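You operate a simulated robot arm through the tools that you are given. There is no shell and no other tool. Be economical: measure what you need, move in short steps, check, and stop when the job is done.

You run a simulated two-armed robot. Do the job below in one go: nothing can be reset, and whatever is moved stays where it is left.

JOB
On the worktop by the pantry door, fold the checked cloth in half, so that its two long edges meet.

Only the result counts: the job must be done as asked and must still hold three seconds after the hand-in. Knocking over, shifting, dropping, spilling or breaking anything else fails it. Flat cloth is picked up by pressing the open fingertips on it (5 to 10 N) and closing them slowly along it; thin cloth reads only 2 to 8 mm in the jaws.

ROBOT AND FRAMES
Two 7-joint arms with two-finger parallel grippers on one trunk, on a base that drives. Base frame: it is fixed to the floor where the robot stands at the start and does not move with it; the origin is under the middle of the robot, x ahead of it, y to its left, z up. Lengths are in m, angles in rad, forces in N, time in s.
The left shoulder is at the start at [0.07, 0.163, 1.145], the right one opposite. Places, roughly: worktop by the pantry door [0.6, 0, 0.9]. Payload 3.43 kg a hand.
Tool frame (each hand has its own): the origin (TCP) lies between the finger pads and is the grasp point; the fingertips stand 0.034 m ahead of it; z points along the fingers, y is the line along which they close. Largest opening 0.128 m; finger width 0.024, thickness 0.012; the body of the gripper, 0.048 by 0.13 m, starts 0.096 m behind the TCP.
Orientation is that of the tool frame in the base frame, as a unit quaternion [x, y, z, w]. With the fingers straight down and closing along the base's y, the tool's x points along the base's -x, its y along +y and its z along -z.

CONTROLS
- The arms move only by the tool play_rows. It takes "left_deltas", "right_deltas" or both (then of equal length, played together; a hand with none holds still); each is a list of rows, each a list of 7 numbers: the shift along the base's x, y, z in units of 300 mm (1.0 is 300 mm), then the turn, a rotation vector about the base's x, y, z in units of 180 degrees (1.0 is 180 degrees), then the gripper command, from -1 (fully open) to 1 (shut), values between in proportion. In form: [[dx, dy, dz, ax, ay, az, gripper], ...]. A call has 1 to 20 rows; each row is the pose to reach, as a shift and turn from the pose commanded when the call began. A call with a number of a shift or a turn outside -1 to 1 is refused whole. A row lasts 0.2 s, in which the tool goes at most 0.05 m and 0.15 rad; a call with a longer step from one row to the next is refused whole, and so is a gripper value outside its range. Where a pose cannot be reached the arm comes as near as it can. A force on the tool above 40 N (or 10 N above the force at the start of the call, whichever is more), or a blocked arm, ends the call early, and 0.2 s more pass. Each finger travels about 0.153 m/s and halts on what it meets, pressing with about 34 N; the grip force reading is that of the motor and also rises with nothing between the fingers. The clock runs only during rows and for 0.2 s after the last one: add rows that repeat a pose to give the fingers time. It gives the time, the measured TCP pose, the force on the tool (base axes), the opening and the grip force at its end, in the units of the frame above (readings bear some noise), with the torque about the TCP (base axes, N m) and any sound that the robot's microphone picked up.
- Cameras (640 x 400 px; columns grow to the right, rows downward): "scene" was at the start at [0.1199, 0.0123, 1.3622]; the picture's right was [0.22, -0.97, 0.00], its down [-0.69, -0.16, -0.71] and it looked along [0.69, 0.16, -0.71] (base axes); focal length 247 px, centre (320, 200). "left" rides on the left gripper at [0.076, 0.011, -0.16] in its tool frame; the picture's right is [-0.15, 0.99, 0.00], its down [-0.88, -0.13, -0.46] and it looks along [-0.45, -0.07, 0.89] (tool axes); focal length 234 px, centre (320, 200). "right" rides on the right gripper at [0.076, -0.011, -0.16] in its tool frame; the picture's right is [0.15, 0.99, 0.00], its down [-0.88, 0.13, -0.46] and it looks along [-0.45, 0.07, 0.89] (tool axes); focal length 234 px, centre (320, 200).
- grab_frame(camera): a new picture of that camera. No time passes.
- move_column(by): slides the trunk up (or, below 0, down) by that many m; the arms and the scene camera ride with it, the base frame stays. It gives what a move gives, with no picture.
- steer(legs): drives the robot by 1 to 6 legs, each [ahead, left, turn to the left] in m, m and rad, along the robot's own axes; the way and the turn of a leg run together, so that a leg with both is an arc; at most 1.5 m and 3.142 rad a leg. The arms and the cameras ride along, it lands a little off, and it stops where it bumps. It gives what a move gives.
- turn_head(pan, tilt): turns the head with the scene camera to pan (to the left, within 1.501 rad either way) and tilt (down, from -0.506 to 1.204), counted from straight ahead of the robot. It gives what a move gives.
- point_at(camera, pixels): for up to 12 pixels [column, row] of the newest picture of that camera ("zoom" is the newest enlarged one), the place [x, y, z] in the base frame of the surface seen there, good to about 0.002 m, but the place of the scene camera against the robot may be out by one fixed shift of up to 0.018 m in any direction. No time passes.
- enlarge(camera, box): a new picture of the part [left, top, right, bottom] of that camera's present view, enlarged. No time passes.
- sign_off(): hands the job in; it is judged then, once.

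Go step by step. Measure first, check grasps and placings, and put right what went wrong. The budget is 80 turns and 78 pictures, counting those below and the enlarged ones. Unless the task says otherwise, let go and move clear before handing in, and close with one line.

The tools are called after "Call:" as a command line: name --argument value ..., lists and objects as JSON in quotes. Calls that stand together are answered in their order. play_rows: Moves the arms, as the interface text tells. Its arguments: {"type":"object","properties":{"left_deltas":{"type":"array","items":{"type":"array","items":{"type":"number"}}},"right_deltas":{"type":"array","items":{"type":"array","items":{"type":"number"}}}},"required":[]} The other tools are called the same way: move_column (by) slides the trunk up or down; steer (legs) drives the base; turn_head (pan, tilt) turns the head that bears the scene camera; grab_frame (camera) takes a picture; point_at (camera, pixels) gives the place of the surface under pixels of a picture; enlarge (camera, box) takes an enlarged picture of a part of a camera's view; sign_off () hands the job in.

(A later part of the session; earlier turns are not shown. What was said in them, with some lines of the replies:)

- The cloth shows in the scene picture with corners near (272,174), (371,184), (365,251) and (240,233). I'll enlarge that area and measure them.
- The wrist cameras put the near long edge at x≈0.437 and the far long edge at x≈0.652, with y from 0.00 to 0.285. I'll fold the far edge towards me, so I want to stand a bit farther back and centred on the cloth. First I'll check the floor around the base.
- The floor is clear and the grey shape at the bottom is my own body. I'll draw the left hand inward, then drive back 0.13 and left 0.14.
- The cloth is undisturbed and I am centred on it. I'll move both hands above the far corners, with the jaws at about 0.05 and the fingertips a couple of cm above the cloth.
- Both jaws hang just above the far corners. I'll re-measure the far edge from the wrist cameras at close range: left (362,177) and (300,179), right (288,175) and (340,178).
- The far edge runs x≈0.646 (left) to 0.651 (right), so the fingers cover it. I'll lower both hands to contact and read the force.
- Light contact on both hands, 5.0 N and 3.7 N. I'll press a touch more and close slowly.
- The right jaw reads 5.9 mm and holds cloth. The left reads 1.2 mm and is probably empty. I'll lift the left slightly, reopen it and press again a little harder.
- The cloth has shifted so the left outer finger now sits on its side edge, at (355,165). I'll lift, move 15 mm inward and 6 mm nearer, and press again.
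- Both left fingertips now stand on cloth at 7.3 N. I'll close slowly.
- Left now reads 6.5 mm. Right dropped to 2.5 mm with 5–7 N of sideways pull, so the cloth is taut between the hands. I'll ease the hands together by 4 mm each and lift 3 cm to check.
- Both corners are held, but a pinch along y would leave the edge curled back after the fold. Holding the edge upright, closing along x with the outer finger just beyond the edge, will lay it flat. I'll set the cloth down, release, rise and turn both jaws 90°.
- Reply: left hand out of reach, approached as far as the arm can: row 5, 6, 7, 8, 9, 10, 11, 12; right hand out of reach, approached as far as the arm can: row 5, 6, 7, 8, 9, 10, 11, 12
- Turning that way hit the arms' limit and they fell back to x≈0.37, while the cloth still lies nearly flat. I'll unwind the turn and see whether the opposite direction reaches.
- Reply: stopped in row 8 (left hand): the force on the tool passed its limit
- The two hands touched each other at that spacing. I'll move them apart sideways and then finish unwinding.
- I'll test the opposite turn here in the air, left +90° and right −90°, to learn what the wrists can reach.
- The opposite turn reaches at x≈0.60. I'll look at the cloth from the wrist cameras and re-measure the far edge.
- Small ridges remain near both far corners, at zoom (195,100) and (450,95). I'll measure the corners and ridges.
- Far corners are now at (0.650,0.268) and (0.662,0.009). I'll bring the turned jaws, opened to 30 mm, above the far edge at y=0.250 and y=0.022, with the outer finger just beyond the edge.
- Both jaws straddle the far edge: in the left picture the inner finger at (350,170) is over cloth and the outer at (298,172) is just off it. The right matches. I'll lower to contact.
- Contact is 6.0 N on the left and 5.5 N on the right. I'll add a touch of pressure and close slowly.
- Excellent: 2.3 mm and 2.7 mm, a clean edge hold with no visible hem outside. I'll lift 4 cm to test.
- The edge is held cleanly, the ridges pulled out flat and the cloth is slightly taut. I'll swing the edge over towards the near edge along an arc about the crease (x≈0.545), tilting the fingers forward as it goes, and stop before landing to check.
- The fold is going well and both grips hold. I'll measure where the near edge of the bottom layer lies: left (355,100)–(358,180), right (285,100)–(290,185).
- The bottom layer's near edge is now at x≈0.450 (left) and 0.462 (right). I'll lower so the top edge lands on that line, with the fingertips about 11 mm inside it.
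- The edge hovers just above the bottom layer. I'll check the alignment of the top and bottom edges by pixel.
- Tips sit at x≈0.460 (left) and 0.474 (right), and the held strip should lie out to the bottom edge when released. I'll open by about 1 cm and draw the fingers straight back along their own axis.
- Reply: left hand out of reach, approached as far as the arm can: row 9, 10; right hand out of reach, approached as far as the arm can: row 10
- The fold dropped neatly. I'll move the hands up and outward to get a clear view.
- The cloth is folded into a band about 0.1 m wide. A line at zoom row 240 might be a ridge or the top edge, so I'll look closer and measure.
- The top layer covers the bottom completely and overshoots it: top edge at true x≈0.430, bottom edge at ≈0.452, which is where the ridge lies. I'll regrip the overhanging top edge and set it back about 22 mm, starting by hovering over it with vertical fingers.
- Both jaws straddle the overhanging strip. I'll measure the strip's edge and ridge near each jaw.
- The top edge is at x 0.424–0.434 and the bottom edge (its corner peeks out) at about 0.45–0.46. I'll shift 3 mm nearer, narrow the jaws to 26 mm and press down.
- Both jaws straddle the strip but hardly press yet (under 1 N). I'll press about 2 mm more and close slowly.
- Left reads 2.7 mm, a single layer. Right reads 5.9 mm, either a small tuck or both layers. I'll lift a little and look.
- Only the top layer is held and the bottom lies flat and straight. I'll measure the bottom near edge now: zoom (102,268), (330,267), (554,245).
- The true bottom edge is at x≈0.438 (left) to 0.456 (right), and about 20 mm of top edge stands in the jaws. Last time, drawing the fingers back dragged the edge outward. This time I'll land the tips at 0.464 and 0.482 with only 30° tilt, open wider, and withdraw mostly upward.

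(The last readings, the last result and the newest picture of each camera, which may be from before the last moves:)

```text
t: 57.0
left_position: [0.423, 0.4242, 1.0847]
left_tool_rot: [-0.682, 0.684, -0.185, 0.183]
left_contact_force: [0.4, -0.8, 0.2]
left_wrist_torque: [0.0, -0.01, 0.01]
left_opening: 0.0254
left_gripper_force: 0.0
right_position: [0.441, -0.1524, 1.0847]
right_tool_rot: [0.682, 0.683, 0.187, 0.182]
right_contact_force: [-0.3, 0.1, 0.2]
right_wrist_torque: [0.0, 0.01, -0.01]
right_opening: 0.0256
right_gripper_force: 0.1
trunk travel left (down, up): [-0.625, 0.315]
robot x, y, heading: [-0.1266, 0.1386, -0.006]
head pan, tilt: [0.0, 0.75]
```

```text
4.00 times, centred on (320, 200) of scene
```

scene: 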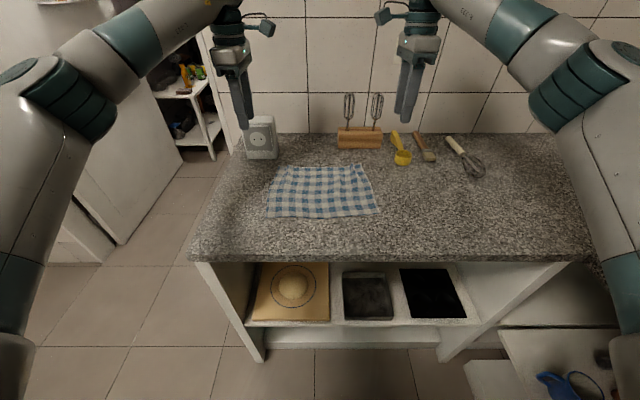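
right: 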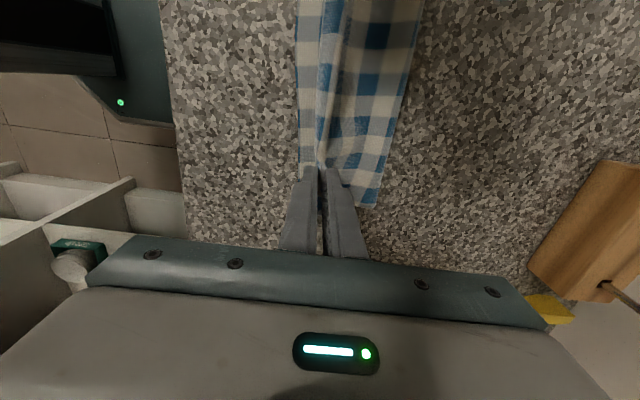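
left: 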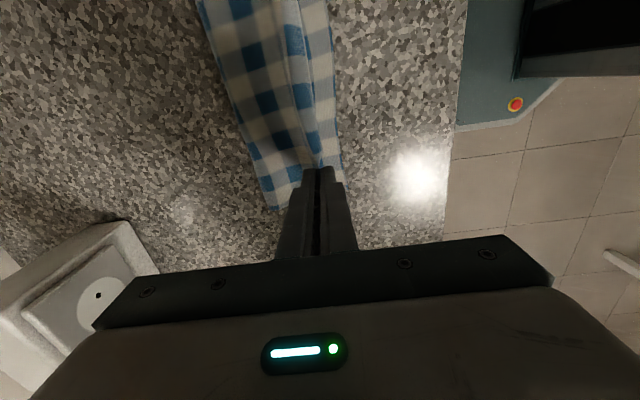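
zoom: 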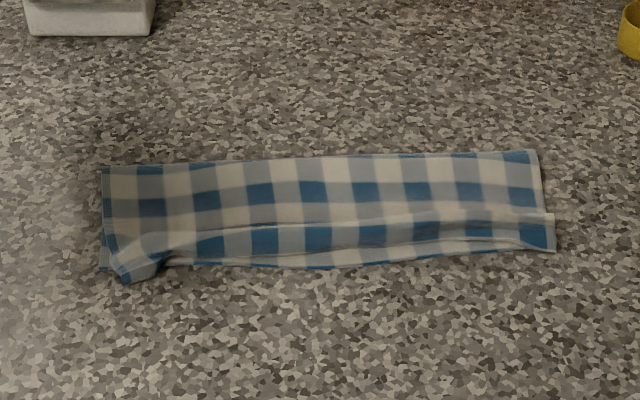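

The right end is now aligned and the middle is close. The left corner has a little dog-ear at (130,275). I'll look closer.

Call:
enlarge --camera "scene" --box '[260, 195, 324, 227]'

Call:
point_at --camera "zoom" --pixels '[[50, 50], [30, 235], [60, 280], [130, 230], [165, 200], [250, 245], [250, 265], [400, 250], [400, 278], [600, 240], [600, 262]]'

Call:
enlarge --camera "scene" --box '[322, 190, 386, 222]'

Call:
point_at --camera "zoom" --pixels '[[100, 250], [100, 285], [300, 230], [300, 250], [540, 230], [575, 225], [565, 115]]'

```text
10.00 times, centred on (292, 211) of scene
```

zoom: 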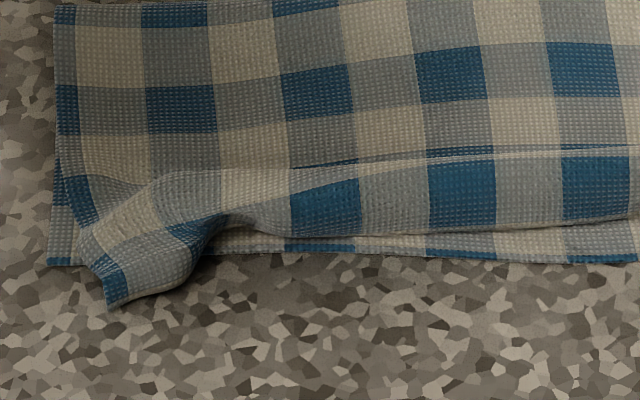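

```text
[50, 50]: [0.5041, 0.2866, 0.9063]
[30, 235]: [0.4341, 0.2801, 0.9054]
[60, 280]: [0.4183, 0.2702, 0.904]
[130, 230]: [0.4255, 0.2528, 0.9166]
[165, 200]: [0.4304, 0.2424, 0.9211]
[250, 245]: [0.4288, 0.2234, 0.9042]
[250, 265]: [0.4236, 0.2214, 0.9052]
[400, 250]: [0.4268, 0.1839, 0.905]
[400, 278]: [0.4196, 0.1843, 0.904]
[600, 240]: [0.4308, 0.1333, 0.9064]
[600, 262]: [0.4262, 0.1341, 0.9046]
```

```text
10.00 times, centred on (354, 206) of scene
```

zoom: 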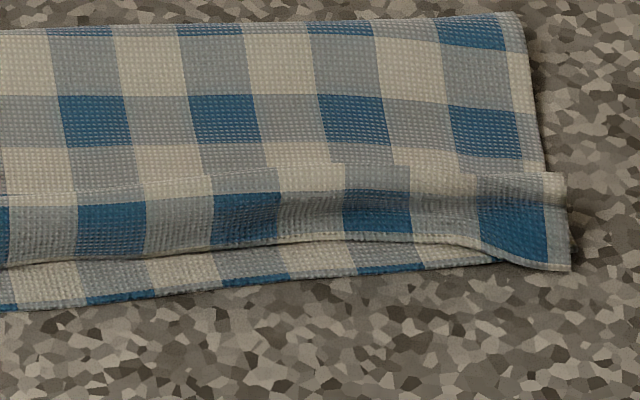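

```text
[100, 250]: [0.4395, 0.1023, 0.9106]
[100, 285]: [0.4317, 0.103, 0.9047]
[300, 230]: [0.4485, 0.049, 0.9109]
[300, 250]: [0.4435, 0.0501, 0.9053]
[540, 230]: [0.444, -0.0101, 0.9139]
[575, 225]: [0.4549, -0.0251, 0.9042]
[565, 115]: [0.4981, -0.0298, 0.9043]
```

The top edge is within about 8 mm of the bottom along the middle and meets it on the right. A hump near (0.442, 0.246) pulls the left corner in by about 2 cm. I'll press the closed left fingertips just inboard of the hump and sweep it lightly outward.

Call:
play_rows --left_deltas '[[0.015, -0.16, 0, 0, 0.042, 0, 1], [0.03, -0.32, 0, 0, 0.084, 0, 1], [0.045, -0.48, 0, 0, 0.126, 0, 1], [0.057, -0.64, 0, 0, 0.168, 0, 1], [0.057, -0.67, -0.13, 0, 0.168, 0, 1], [0.057, -0.67, -0.26, 0, 0.168, 0, 1], [0.057, -0.67, -0.38, 0, 0.168, 0, 1], [0.057, -0.67, -0.45, 0, 0.168, 0, 1], [0.057, -0.67, -0.478, 0, 0.168, 0, 1], [0.057, -0.67, -0.478, 0, 0.168, 0, 1]]'

Call:
enlarge --camera "left" --box '[220, 60, 420, 260]'

```text
t: 59.2
left_position: [0.4407, 0.2236, 0.9411]
left_tool_rot: [-0.706, 0.708, -0.001, -0.001]
left_contact_force: [0.2, -0.7, 0.6]
left_wrist_torque: [-0.01, -0.02, -0.01]
left_opening: 0.0
left_gripper_force: 32.9
right_position: [0.4417, -0.1508, 1.0852]
right_tool_rot: [0.683, 0.683, 0.186, 0.183]
right_contact_force: [-0.3, -0.6, 0.9]
right_wrist_torque: [-0.02, 0.03, 0.01]
right_opening: 0.0255
right_gripper_force: 0.0
trunk travel left (down, up): [-0.625, 0.315]
robot x, y, heading: [-0.1271, 0.1406, -0.002]
head pan, tilt: [0.0, 0.75]
```

```text
2.00 times, centred on (320, 160) of left
```

zoom: 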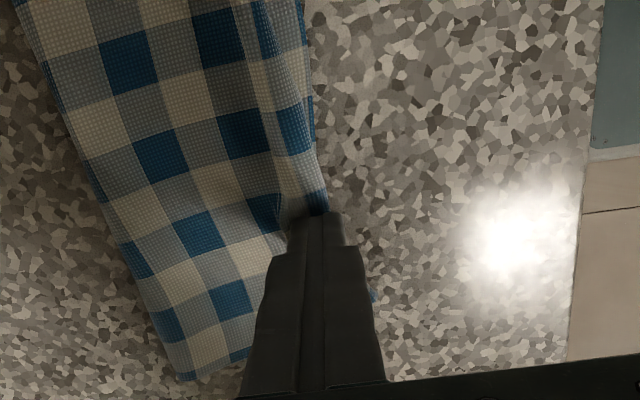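

Light contact at y=0.224. I'll press about 1.5 mm more and sweep outward to y≈0.285, drifting slightly away from me.

Call:
play_rows --left_deltas '[[0, 0, -0.004, 0, 0, 0, 1], [0, 0.02, -0.006, 0, 0, 0, 1], [0.003, 0.04, -0.006, 0, 0, 0, 1], [0.006, 0.06, -0.006, 0, 0, 0, 1], [0.01, 0.08, -0.006, 0, 0, 0, 1], [0.015, 0.1, -0.006, 0, 0, 0, 1], [0.02, 0.12, -0.006, 0, 0, 0, 1], [0.025, 0.14, -0.006, 0, 0, 0, 1], [0.03, 0.16, -0.006, 0, 0, 0, 1], [0.03, 0.18, -0.003, 0, 0, 0, 1], [0.03, 0.2, 0.005, 0, 0, 0, 1], [0.03, 0.24, 0.08, 0, 0, 0, 1], [0.03, 0.36, 0.2, 0, 0, 0, 1], [0.0, 0.5, 0.3, 0, 0, 0, 1], [0.0, 0.65, 0.4, 0, 0, 0, 1]]'

Call:
enlarge --camera "scene" --box '[240, 170, 400, 240]'

```text
refused: row 13 steps farther than a row can; nothing moved
```

```text
4.00 times, centred on (320, 205) of scene
```

zoom: 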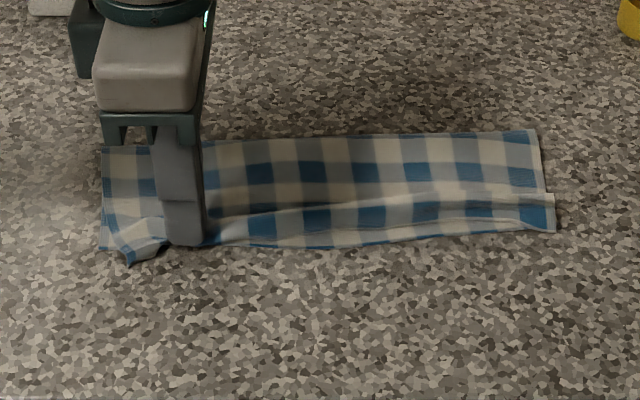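

The call was refused for too long a step and nothing moved. I'll send the sweep again with shorter steps at the end.

Call:
play_rows --left_deltas '[[0, 0, -0.004, 0, 0, 0, 1], [0, 0.02, -0.006, 0, 0, 0, 1], [0.003, 0.04, -0.006, 0, 0, 0, 1], [0.006, 0.06, -0.006, 0, 0, 0, 1], [0.01, 0.08, -0.006, 0, 0, 0, 1], [0.015, 0.1, -0.006, 0, 0, 0, 1], [0.02, 0.12, -0.006, 0, 0, 0, 1], [0.025, 0.14, -0.006, 0, 0, 0, 1], [0.03, 0.16, -0.006, 0, 0, 0, 1], [0.03, 0.18, -0.003, 0, 0, 0, 1], [0.03, 0.2, 0.005, 0, 0, 0, 1], [0.03, 0.24, 0.08, 0, 0, 0, 1], [0.03, 0.32, 0.18, 0, 0, 0, 1], [0.0, 0.42, 0.28, 0, 0, 0, 1], [0.0, 0.52, 0.38, 0, 0, 0, 1], [0.0, 0.65, 0.42, 0, 0, 0, 1]]'

Call:
enlarge --camera "scene" --box '[250, 178, 330, 228]'

```text
t: 62.6
left_position: [0.4394, 0.4201, 1.0657]
left_tool_rot: [-0.707, 0.708, -0.001, -0.002]
left_contact_force: [-0.3, 0.2, -0.3]
left_wrist_torque: [-0.06, -0.02, -0.01]
left_opening: 0.0
left_gripper_force: 33.3
right_position: [0.4399, -0.15, 1.0854]
right_tool_rot: [0.683, 0.683, 0.186, 0.182]
right_contact_force: [-0.9, -0.2, -0.7]
right_wrist_torque: [-0.03, 0.0, -0.01]
right_opening: 0.0257
right_gripper_force: 0.1
trunk travel left (down, up): [-0.625, 0.315]
robot x, y, heading: [-0.1269, 0.1402, -0.001]
head pan, tilt: [0.0, 0.75]
```

```text
8.00 times, centred on (290, 203) of scene
```

zoom: 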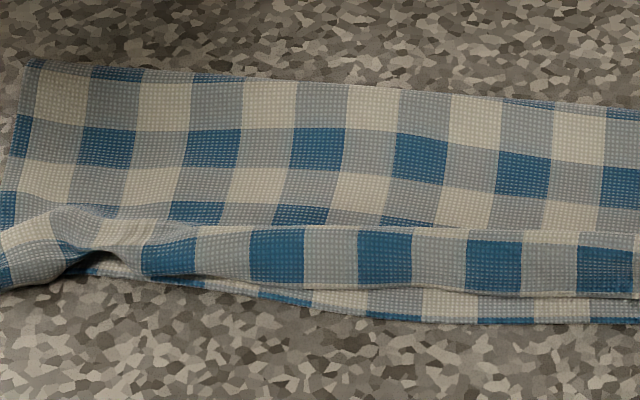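

The hump moved outward, but the left part shifted somewhat as a whole. I'll take a full view with measurements.

Call:
enlarge --camera "scene" --box '[236, 170, 396, 240]'

Call:
point_at --camera "zoom" --pixels '[[80, 150], [62, 200], [60, 240], [75, 255], [95, 228], [130, 248], [200, 230], [200, 242], [330, 247], [330, 258], [450, 240], [560, 235]]'

```text
4.00 times, centred on (316, 205) of scene
```

zoom: 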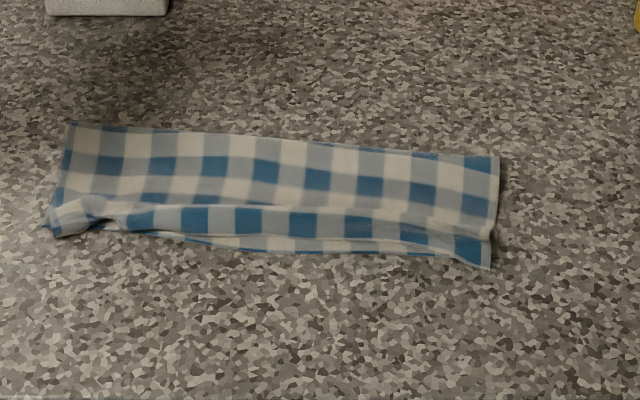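

```text
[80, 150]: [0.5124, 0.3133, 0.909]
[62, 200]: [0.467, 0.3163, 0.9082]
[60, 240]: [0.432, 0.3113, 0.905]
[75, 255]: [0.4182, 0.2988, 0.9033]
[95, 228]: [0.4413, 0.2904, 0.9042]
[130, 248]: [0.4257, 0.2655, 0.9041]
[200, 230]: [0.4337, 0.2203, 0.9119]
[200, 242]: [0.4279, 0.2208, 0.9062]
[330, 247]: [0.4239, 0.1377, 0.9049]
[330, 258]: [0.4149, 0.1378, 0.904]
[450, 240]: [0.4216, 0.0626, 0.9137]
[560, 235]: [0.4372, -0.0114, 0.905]
```

The whole cloth slid about 3 cm sideways and turned slightly, but the fold held. I'll take a close look at the left corner from the left wrist camera, which is just beside it.

Call:
grab_frame --camera "left"

Call:
enlarge --camera "scene" --box '[240, 200, 290, 240]'

```text
10 pictures are left
```

left: 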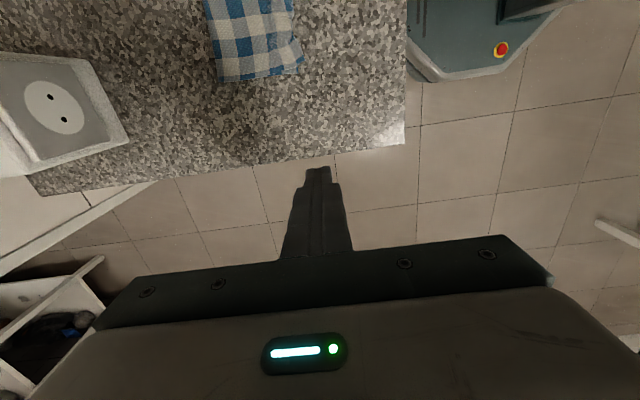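

```text
10.00 times, centred on (265, 220) of scene
```

zoom: 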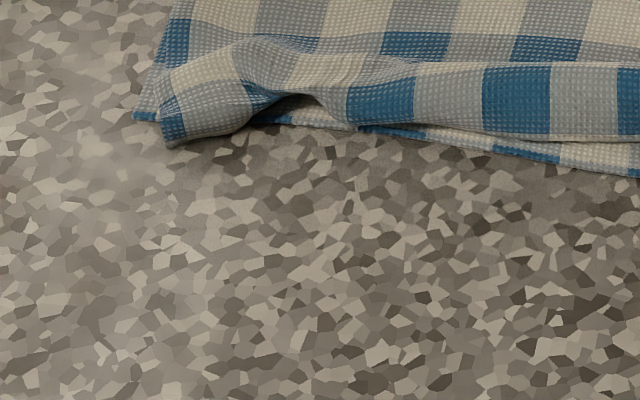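

Bottom-left corner is at zoom (135,118) and top-left at (165,148), roughly 1.2 cm apart, with a low hump behind. A straight-down press with no sweep should flatten it safely, so I'll locate the hump and ridge crests.

Call:
point_at --camera "zoom" --pixels '[[135, 118], [165, 145], [215, 90], [262, 55], [255, 75], [310, 75], [350, 60], [420, 65], [560, 65], [250, 110], [400, 110], [600, 120]]'

```text
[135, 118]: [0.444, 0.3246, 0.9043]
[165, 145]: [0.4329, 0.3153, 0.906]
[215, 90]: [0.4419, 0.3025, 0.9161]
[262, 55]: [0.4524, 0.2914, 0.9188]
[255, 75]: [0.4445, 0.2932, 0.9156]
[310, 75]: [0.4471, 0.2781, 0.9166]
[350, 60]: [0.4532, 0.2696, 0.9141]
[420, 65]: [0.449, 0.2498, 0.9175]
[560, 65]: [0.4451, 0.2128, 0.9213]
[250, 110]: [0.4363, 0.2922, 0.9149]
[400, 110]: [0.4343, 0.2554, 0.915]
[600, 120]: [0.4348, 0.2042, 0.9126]
```

Corners are 15 mm apart with a hump 10–15 mm high. I'll press it straight down at three spots along the left part of the ridge.

Call:
play_rows --left_deltas '[[0.02, -0.14, 0, 0, 0, 0, 1], [0.04, -0.28, 0, 0, 0, 0, 1], [0.052, -0.427, 0, 0, 0, 0, 1], [0.052, -0.427, -0.15, 0, 0, 0, 1], [0.052, -0.427, -0.3, 0, 0, 0, 1], [0.052, -0.427, -0.37, 0, 0, 0, 1], [0.052, -0.427, -0.405, 0, 0, 0, 1], [0.052, -0.427, -0.421, 0, 0, 0, 1], [0.052, -0.427, -0.421, 0, 0, 0, 1], [0.052, -0.427, -0.36, 0, 0, 0, 1], [0.062, -0.517, -0.33, 0, 0, 0, 1], [0.062, -0.517, -0.4, 0, 0, 0, 1], [0.062, -0.517, -0.421, 0, 0, 0, 1], [0.062, -0.517, -0.36, 0, 0, 0, 1], [0.062, -0.617, -0.33, 0, 0, 0, 1], [0.062, -0.617, -0.4, 0, 0, 0, 1], [0.062, -0.617, -0.421, 0, 0, 0, 1], [0.062, -0.617, -0.35, 0, 0, 0, 1], [0.062, -0.6, -0.2, 0, 0, 0, 1], [0.062, -0.5, -0.1, 0, 0, 0, 1]]'

Call:
play_rows --left_deltas '[[0, 0.13, 0.05, 0, 0, 0, 1], [0, 0.26, 0.08, 0, 0, 0, 1], [0, 0.4, 0.1, 0, 0, 0, 1], [0, 0.5, 0.1, 0, 0, 0, 1]]'

Call:
enlarge --camera "scene" --box '[240, 190, 330, 240]'

```text
t: 66.8
left_position: [0.4576, 0.2703, 1.037]
left_tool_rot: [-0.707, 0.708, -0.001, -0.002]
left_contact_force: [0.0, 0.9, -0.5]
left_wrist_torque: [-0.03, -0.01, -0.02]
left_opening: 0.0
left_gripper_force: 33.4
right_position: [0.4411, -0.1506, 1.0856]
right_tool_rot: [0.683, 0.683, 0.185, 0.183]
right_contact_force: [0.0, -0.2, 0.3]
right_wrist_torque: [-0.03, -0.02, -0.03]
right_opening: 0.0256
right_gripper_force: 0.1
trunk travel left (down, up): [-0.625, 0.315]
robot x, y, heading: [-0.1296, 0.142, -0.001]
head pan, tilt: [0.0, 0.75]
```

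```text
t: 67.8
left_position: [0.4586, 0.4202, 1.0675]
left_tool_rot: [-0.706, 0.708, -0.001, -0.002]
left_contact_force: [-0.2, -0.4, -0.3]
left_wrist_torque: [-0.01, 0.0, 0.0]
left_opening: 0.0
left_gripper_force: 33.3
right_position: [0.4409, -0.1505, 1.085]
right_tool_rot: [0.682, 0.683, 0.186, 0.183]
right_contact_force: [0.0, 0.1, 0.1]
right_wrist_torque: [-0.02, -0.01, -0.02]
right_opening: 0.0254
right_gripper_force: 0.0
trunk travel left (down, up): [-0.625, 0.315]
robot x, y, heading: [-0.1286, 0.1365, -0.003]
head pan, tilt: [0.0, 0.75]
```

```text
7.11 times, centred on (285, 215) of scene
```

zoom: 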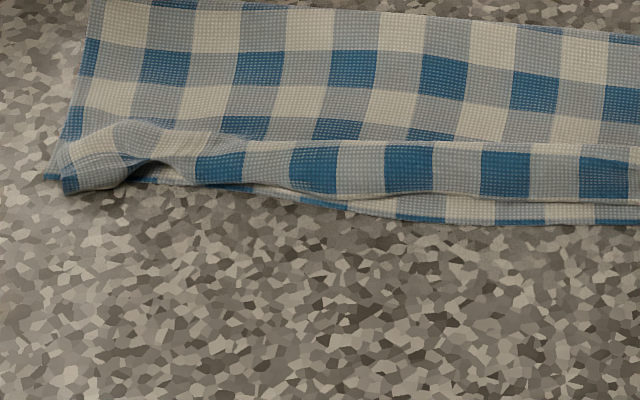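

The hump barely changed, but edge offsets on the left remain within about 15 mm. I'll check the right end and the middle numerically before deciding on more work.

Call:
point_at --camera "zoom" --pixels '[[46, 178], [66, 190], [150, 160], [150, 181], [230, 182], [230, 188], [350, 196], [350, 208], [480, 196], [480, 222], [600, 203], [600, 222]]'

Call:
enlarge --camera "scene" --box '[310, 200, 374, 240]'

Call:
point_at --camera "zoom" --pixels '[[60, 155], [60, 185], [200, 170], [200, 195], [320, 200], [400, 195], [440, 215], [490, 260], [490, 275], [490, 130], [500, 160], [510, 170]]'

```text
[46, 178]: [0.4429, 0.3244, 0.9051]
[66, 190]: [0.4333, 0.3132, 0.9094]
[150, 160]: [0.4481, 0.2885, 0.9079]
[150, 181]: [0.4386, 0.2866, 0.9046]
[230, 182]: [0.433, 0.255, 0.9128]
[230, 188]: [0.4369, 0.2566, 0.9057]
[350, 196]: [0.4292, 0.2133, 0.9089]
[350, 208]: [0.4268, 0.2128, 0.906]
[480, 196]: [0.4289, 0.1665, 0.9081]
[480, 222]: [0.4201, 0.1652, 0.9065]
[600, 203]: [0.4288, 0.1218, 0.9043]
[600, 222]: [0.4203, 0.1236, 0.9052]
```

```text
10.00 times, centred on (342, 220) of scene
```

zoom: 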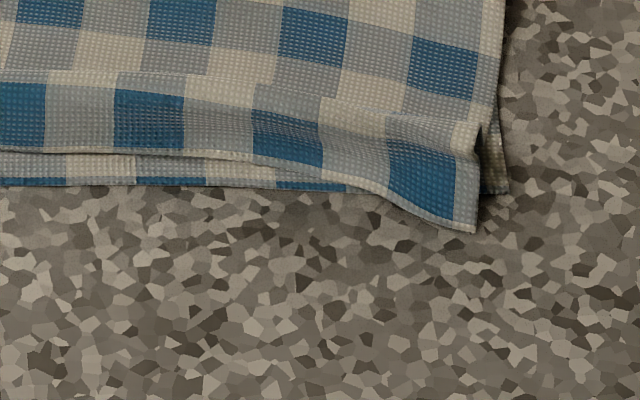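

```text
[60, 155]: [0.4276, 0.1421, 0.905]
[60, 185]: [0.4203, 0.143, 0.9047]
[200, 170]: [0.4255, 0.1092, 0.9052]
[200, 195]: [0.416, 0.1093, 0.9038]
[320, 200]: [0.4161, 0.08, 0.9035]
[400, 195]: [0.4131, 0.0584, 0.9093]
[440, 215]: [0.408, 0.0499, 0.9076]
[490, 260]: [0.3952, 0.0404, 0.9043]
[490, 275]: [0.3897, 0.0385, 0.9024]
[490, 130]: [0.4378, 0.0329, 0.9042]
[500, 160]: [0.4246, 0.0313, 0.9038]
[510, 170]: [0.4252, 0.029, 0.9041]
```

Measured offsets: the middle of the top edge is 8 mm short, and the corners overhang about 11–14 mm with 10–12 mm inset. I'll use the closed fingertips as a fence on the table, nudging each overhanging corner back to the bottom edge line and slightly outward.

Call:
play_rows --left_deltas '[[-0.04, -0.08, 0, 0, 0, 0, 1], [-0.08, -0.16, 0, 0, 0, 0, 1], [-0.12, -0.24, 0, 0, 0, 0, 1], [-0.155, -0.32, 0, 0, 0, 0, 1], [-0.155, -0.4, 0, 0, 0, 0, 1], [-0.155, -0.4, -0.14, 0, 0, 0, 1], [-0.155, -0.4, -0.28, 0, 0, 0, 1], [-0.155, -0.4, -0.4, 0, 0, 0, 1], [-0.155, -0.4, -0.435, 0, 0, 0, 1], [-0.155, -0.4, -0.4417, 0, 0, 0, 1], [-0.135, -0.392, -0.4417, 0, 0, 0, 1], [-0.115, -0.384, -0.4417, 0, 0, 0, 1], [-0.095, -0.377, -0.4417, 0, 0, 0, 1], [-0.075, -0.369, -0.4417, 0, 0, 0, 1], [-0.055, -0.361, -0.4417, 0, 0, 0, 1], [-0.055, -0.361, -0.4417, 0, 0, 0, 1], [-0.075, -0.361, -0.43, 0, 0, 0, 1], [-0.1, -0.361, -0.35, 0, 0, 0, 1], [-0.1, -0.361, -0.22, 0, 0, 0, 1], [-0.1, -0.361, -0.1, 0, 0, 0, 1]]' --right_deltas '[[-0.04, 0.14, 0, 0, 0.034, 0, 1], [-0.08, 0.28, 0, 0, 0.068, 0, 1], [-0.12, 0.42, 0, 0, 0.101, 0, 1], [-0.16, 0.56, 0, 0, 0.135, 0, 1], [-0.187, 0.695, 0, 0, 0.168, 0, 1], [-0.187, 0.695, -0.15, 0, 0.168, 0, 1], [-0.187, 0.695, -0.3, 0, 0.168, 0, 1], [-0.187, 0.695, -0.44, 0, 0.168, 0, 1], [-0.187, 0.695, -0.49, 0, 0.168, 0, 1], [-0.187, 0.695, -0.5, 0, 0.168, 0, 1], [-0.167, 0.686, -0.5, 0, 0.168, 0, 1], [-0.147, 0.678, -0.5, 0, 0.168, 0, 1], [-0.127, 0.669, -0.5, 0, 0.168, 0, 1], [-0.107, 0.661, -0.5, 0, 0.168, 0, 1], [-0.086, 0.652, -0.5, 0, 0.168, 0, 1], [-0.086, 0.652, -0.5, 0, 0.168, 0, 1], [-0.106, 0.652, -0.49, 0, 0.168, 0, 1], [-0.13, 0.652, -0.42, 0, 0.168, 0, 1], [-0.13, 0.652, -0.29, 0, 0.168, 0, 1], [-0.13, 0.652, -0.15, 0, 0.168, 0, 1]]'

Call:
play_rows --left_deltas '[[0, 0.12, 0.05, 0, 0, 0, 1], [0, 0.24, 0.08, 0, 0, 0, 1], [0, 0.36, 0.1, 0, 0, 0, 1]]' --right_deltas '[[0, -0.15, 0.05, 0, 0, 0, 1], [0, -0.3, 0.08, 0, 0, 0, 1], [0, -0.45, 0.1, 0, 0, 0, 1]]'

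Call:
enlarge --camera "scene" --box '[240, 180, 376, 240]'

```text
t: 72.0
left_position: [0.4282, 0.3104, 1.0365]
left_tool_rot: [-0.706, 0.708, -0.001, -0.001]
left_contact_force: [0.1, 0.1, 0.1]
left_wrist_torque: [0.01, 0.01, -0.02]
left_opening: 0.0
left_gripper_force: 32.6
right_position: [0.4004, 0.0453, 1.0408]
right_tool_rot: [0.707, 0.707, 0.002, -0.002]
right_contact_force: [-0.9, 0.0, 0.4]
right_wrist_torque: [0.0, -0.03, -0.01]
right_opening: 0.0
right_gripper_force: 32.6
trunk travel left (down, up): [-0.625, 0.315]
robot x, y, heading: [-0.1256, 0.1385, -0.0]
head pan, tilt: [0.0, 0.75]
```

```text
t: 72.8
left_position: [0.4259, 0.4184, 1.0695]
left_tool_rot: [-0.706, 0.708, 0.0, -0.002]
left_contact_force: [-0.4, 0.3, 0.3]
left_wrist_torque: [-0.01, -0.01, 0.01]
left_opening: 0.0001
left_gripper_force: 33.3
right_position: [0.3998, -0.0899, 1.0711]
right_tool_rot: [0.707, 0.707, 0.002, -0.002]
right_contact_force: [0.1, 0.1, -0.1]
right_wrist_torque: [0.02, 0.0, 0.02]
right_opening: 0.0001
right_gripper_force: 32.6
trunk travel left (down, up): [-0.625, 0.315]
robot x, y, heading: [-0.1286, 0.1386, -0.004]
head pan, tilt: [0.0, 0.75]
```

```text
4.71 times, centred on (308, 210) of scene
```

zoom: 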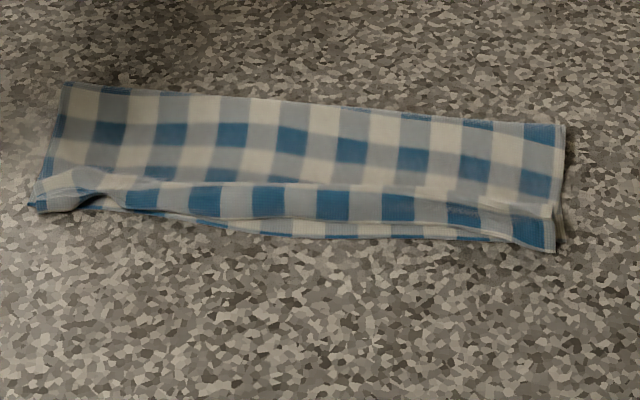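

Clear improvement: both corners now nearly coincide. I'll confirm by measuring.

Call:
point_at --camera "zoom" --pixels '[[31, 206], [40, 212], [120, 200], [120, 210], [200, 212], [200, 219], [300, 218], [300, 237], [430, 222], [430, 238], [553, 249], [563, 241]]'

Call:
enlarge --camera "scene" --box '[310, 200, 374, 240]'

```text
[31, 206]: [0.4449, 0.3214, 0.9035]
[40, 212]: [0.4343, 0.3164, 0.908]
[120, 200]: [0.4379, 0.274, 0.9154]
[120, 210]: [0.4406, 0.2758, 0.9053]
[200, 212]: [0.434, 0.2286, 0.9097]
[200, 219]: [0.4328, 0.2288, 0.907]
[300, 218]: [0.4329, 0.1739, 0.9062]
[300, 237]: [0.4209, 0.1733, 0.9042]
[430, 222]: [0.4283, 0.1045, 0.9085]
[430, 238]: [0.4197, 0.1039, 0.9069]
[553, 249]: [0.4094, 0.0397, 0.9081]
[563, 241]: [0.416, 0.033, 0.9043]
```

```text
10.00 times, centred on (342, 220) of scene
```

zoom: 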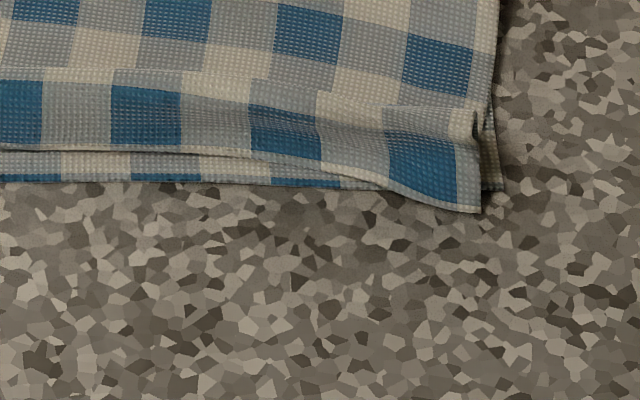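

All edge offsets are now about 1 cm or less: left corner ≈0.5–1 cm, middle ≈8 mm, right corner ≈1 cm. I'll take a last full view to check that nothing else moved.

Call:
grab_frame --camera "scene"

```text
4 pictures are left
```

scene: 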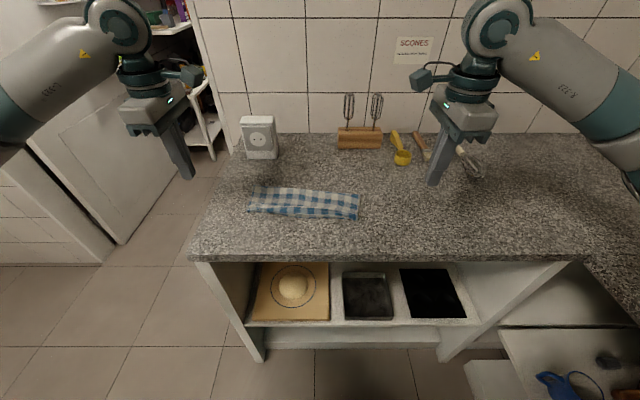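

The cloth lies folded at (250–360, 187–220), every other object is in its place and both hands are clear. I'm handing in.

Call:
sign_off

```text
The job is handed in.
```

The checked cloth is folded in half with its two long edges meeting to within about 1 cm; it slid about 3 cm to the left and turned slightly along the way, a low hump remains near its left corner, and nothing else was moved.
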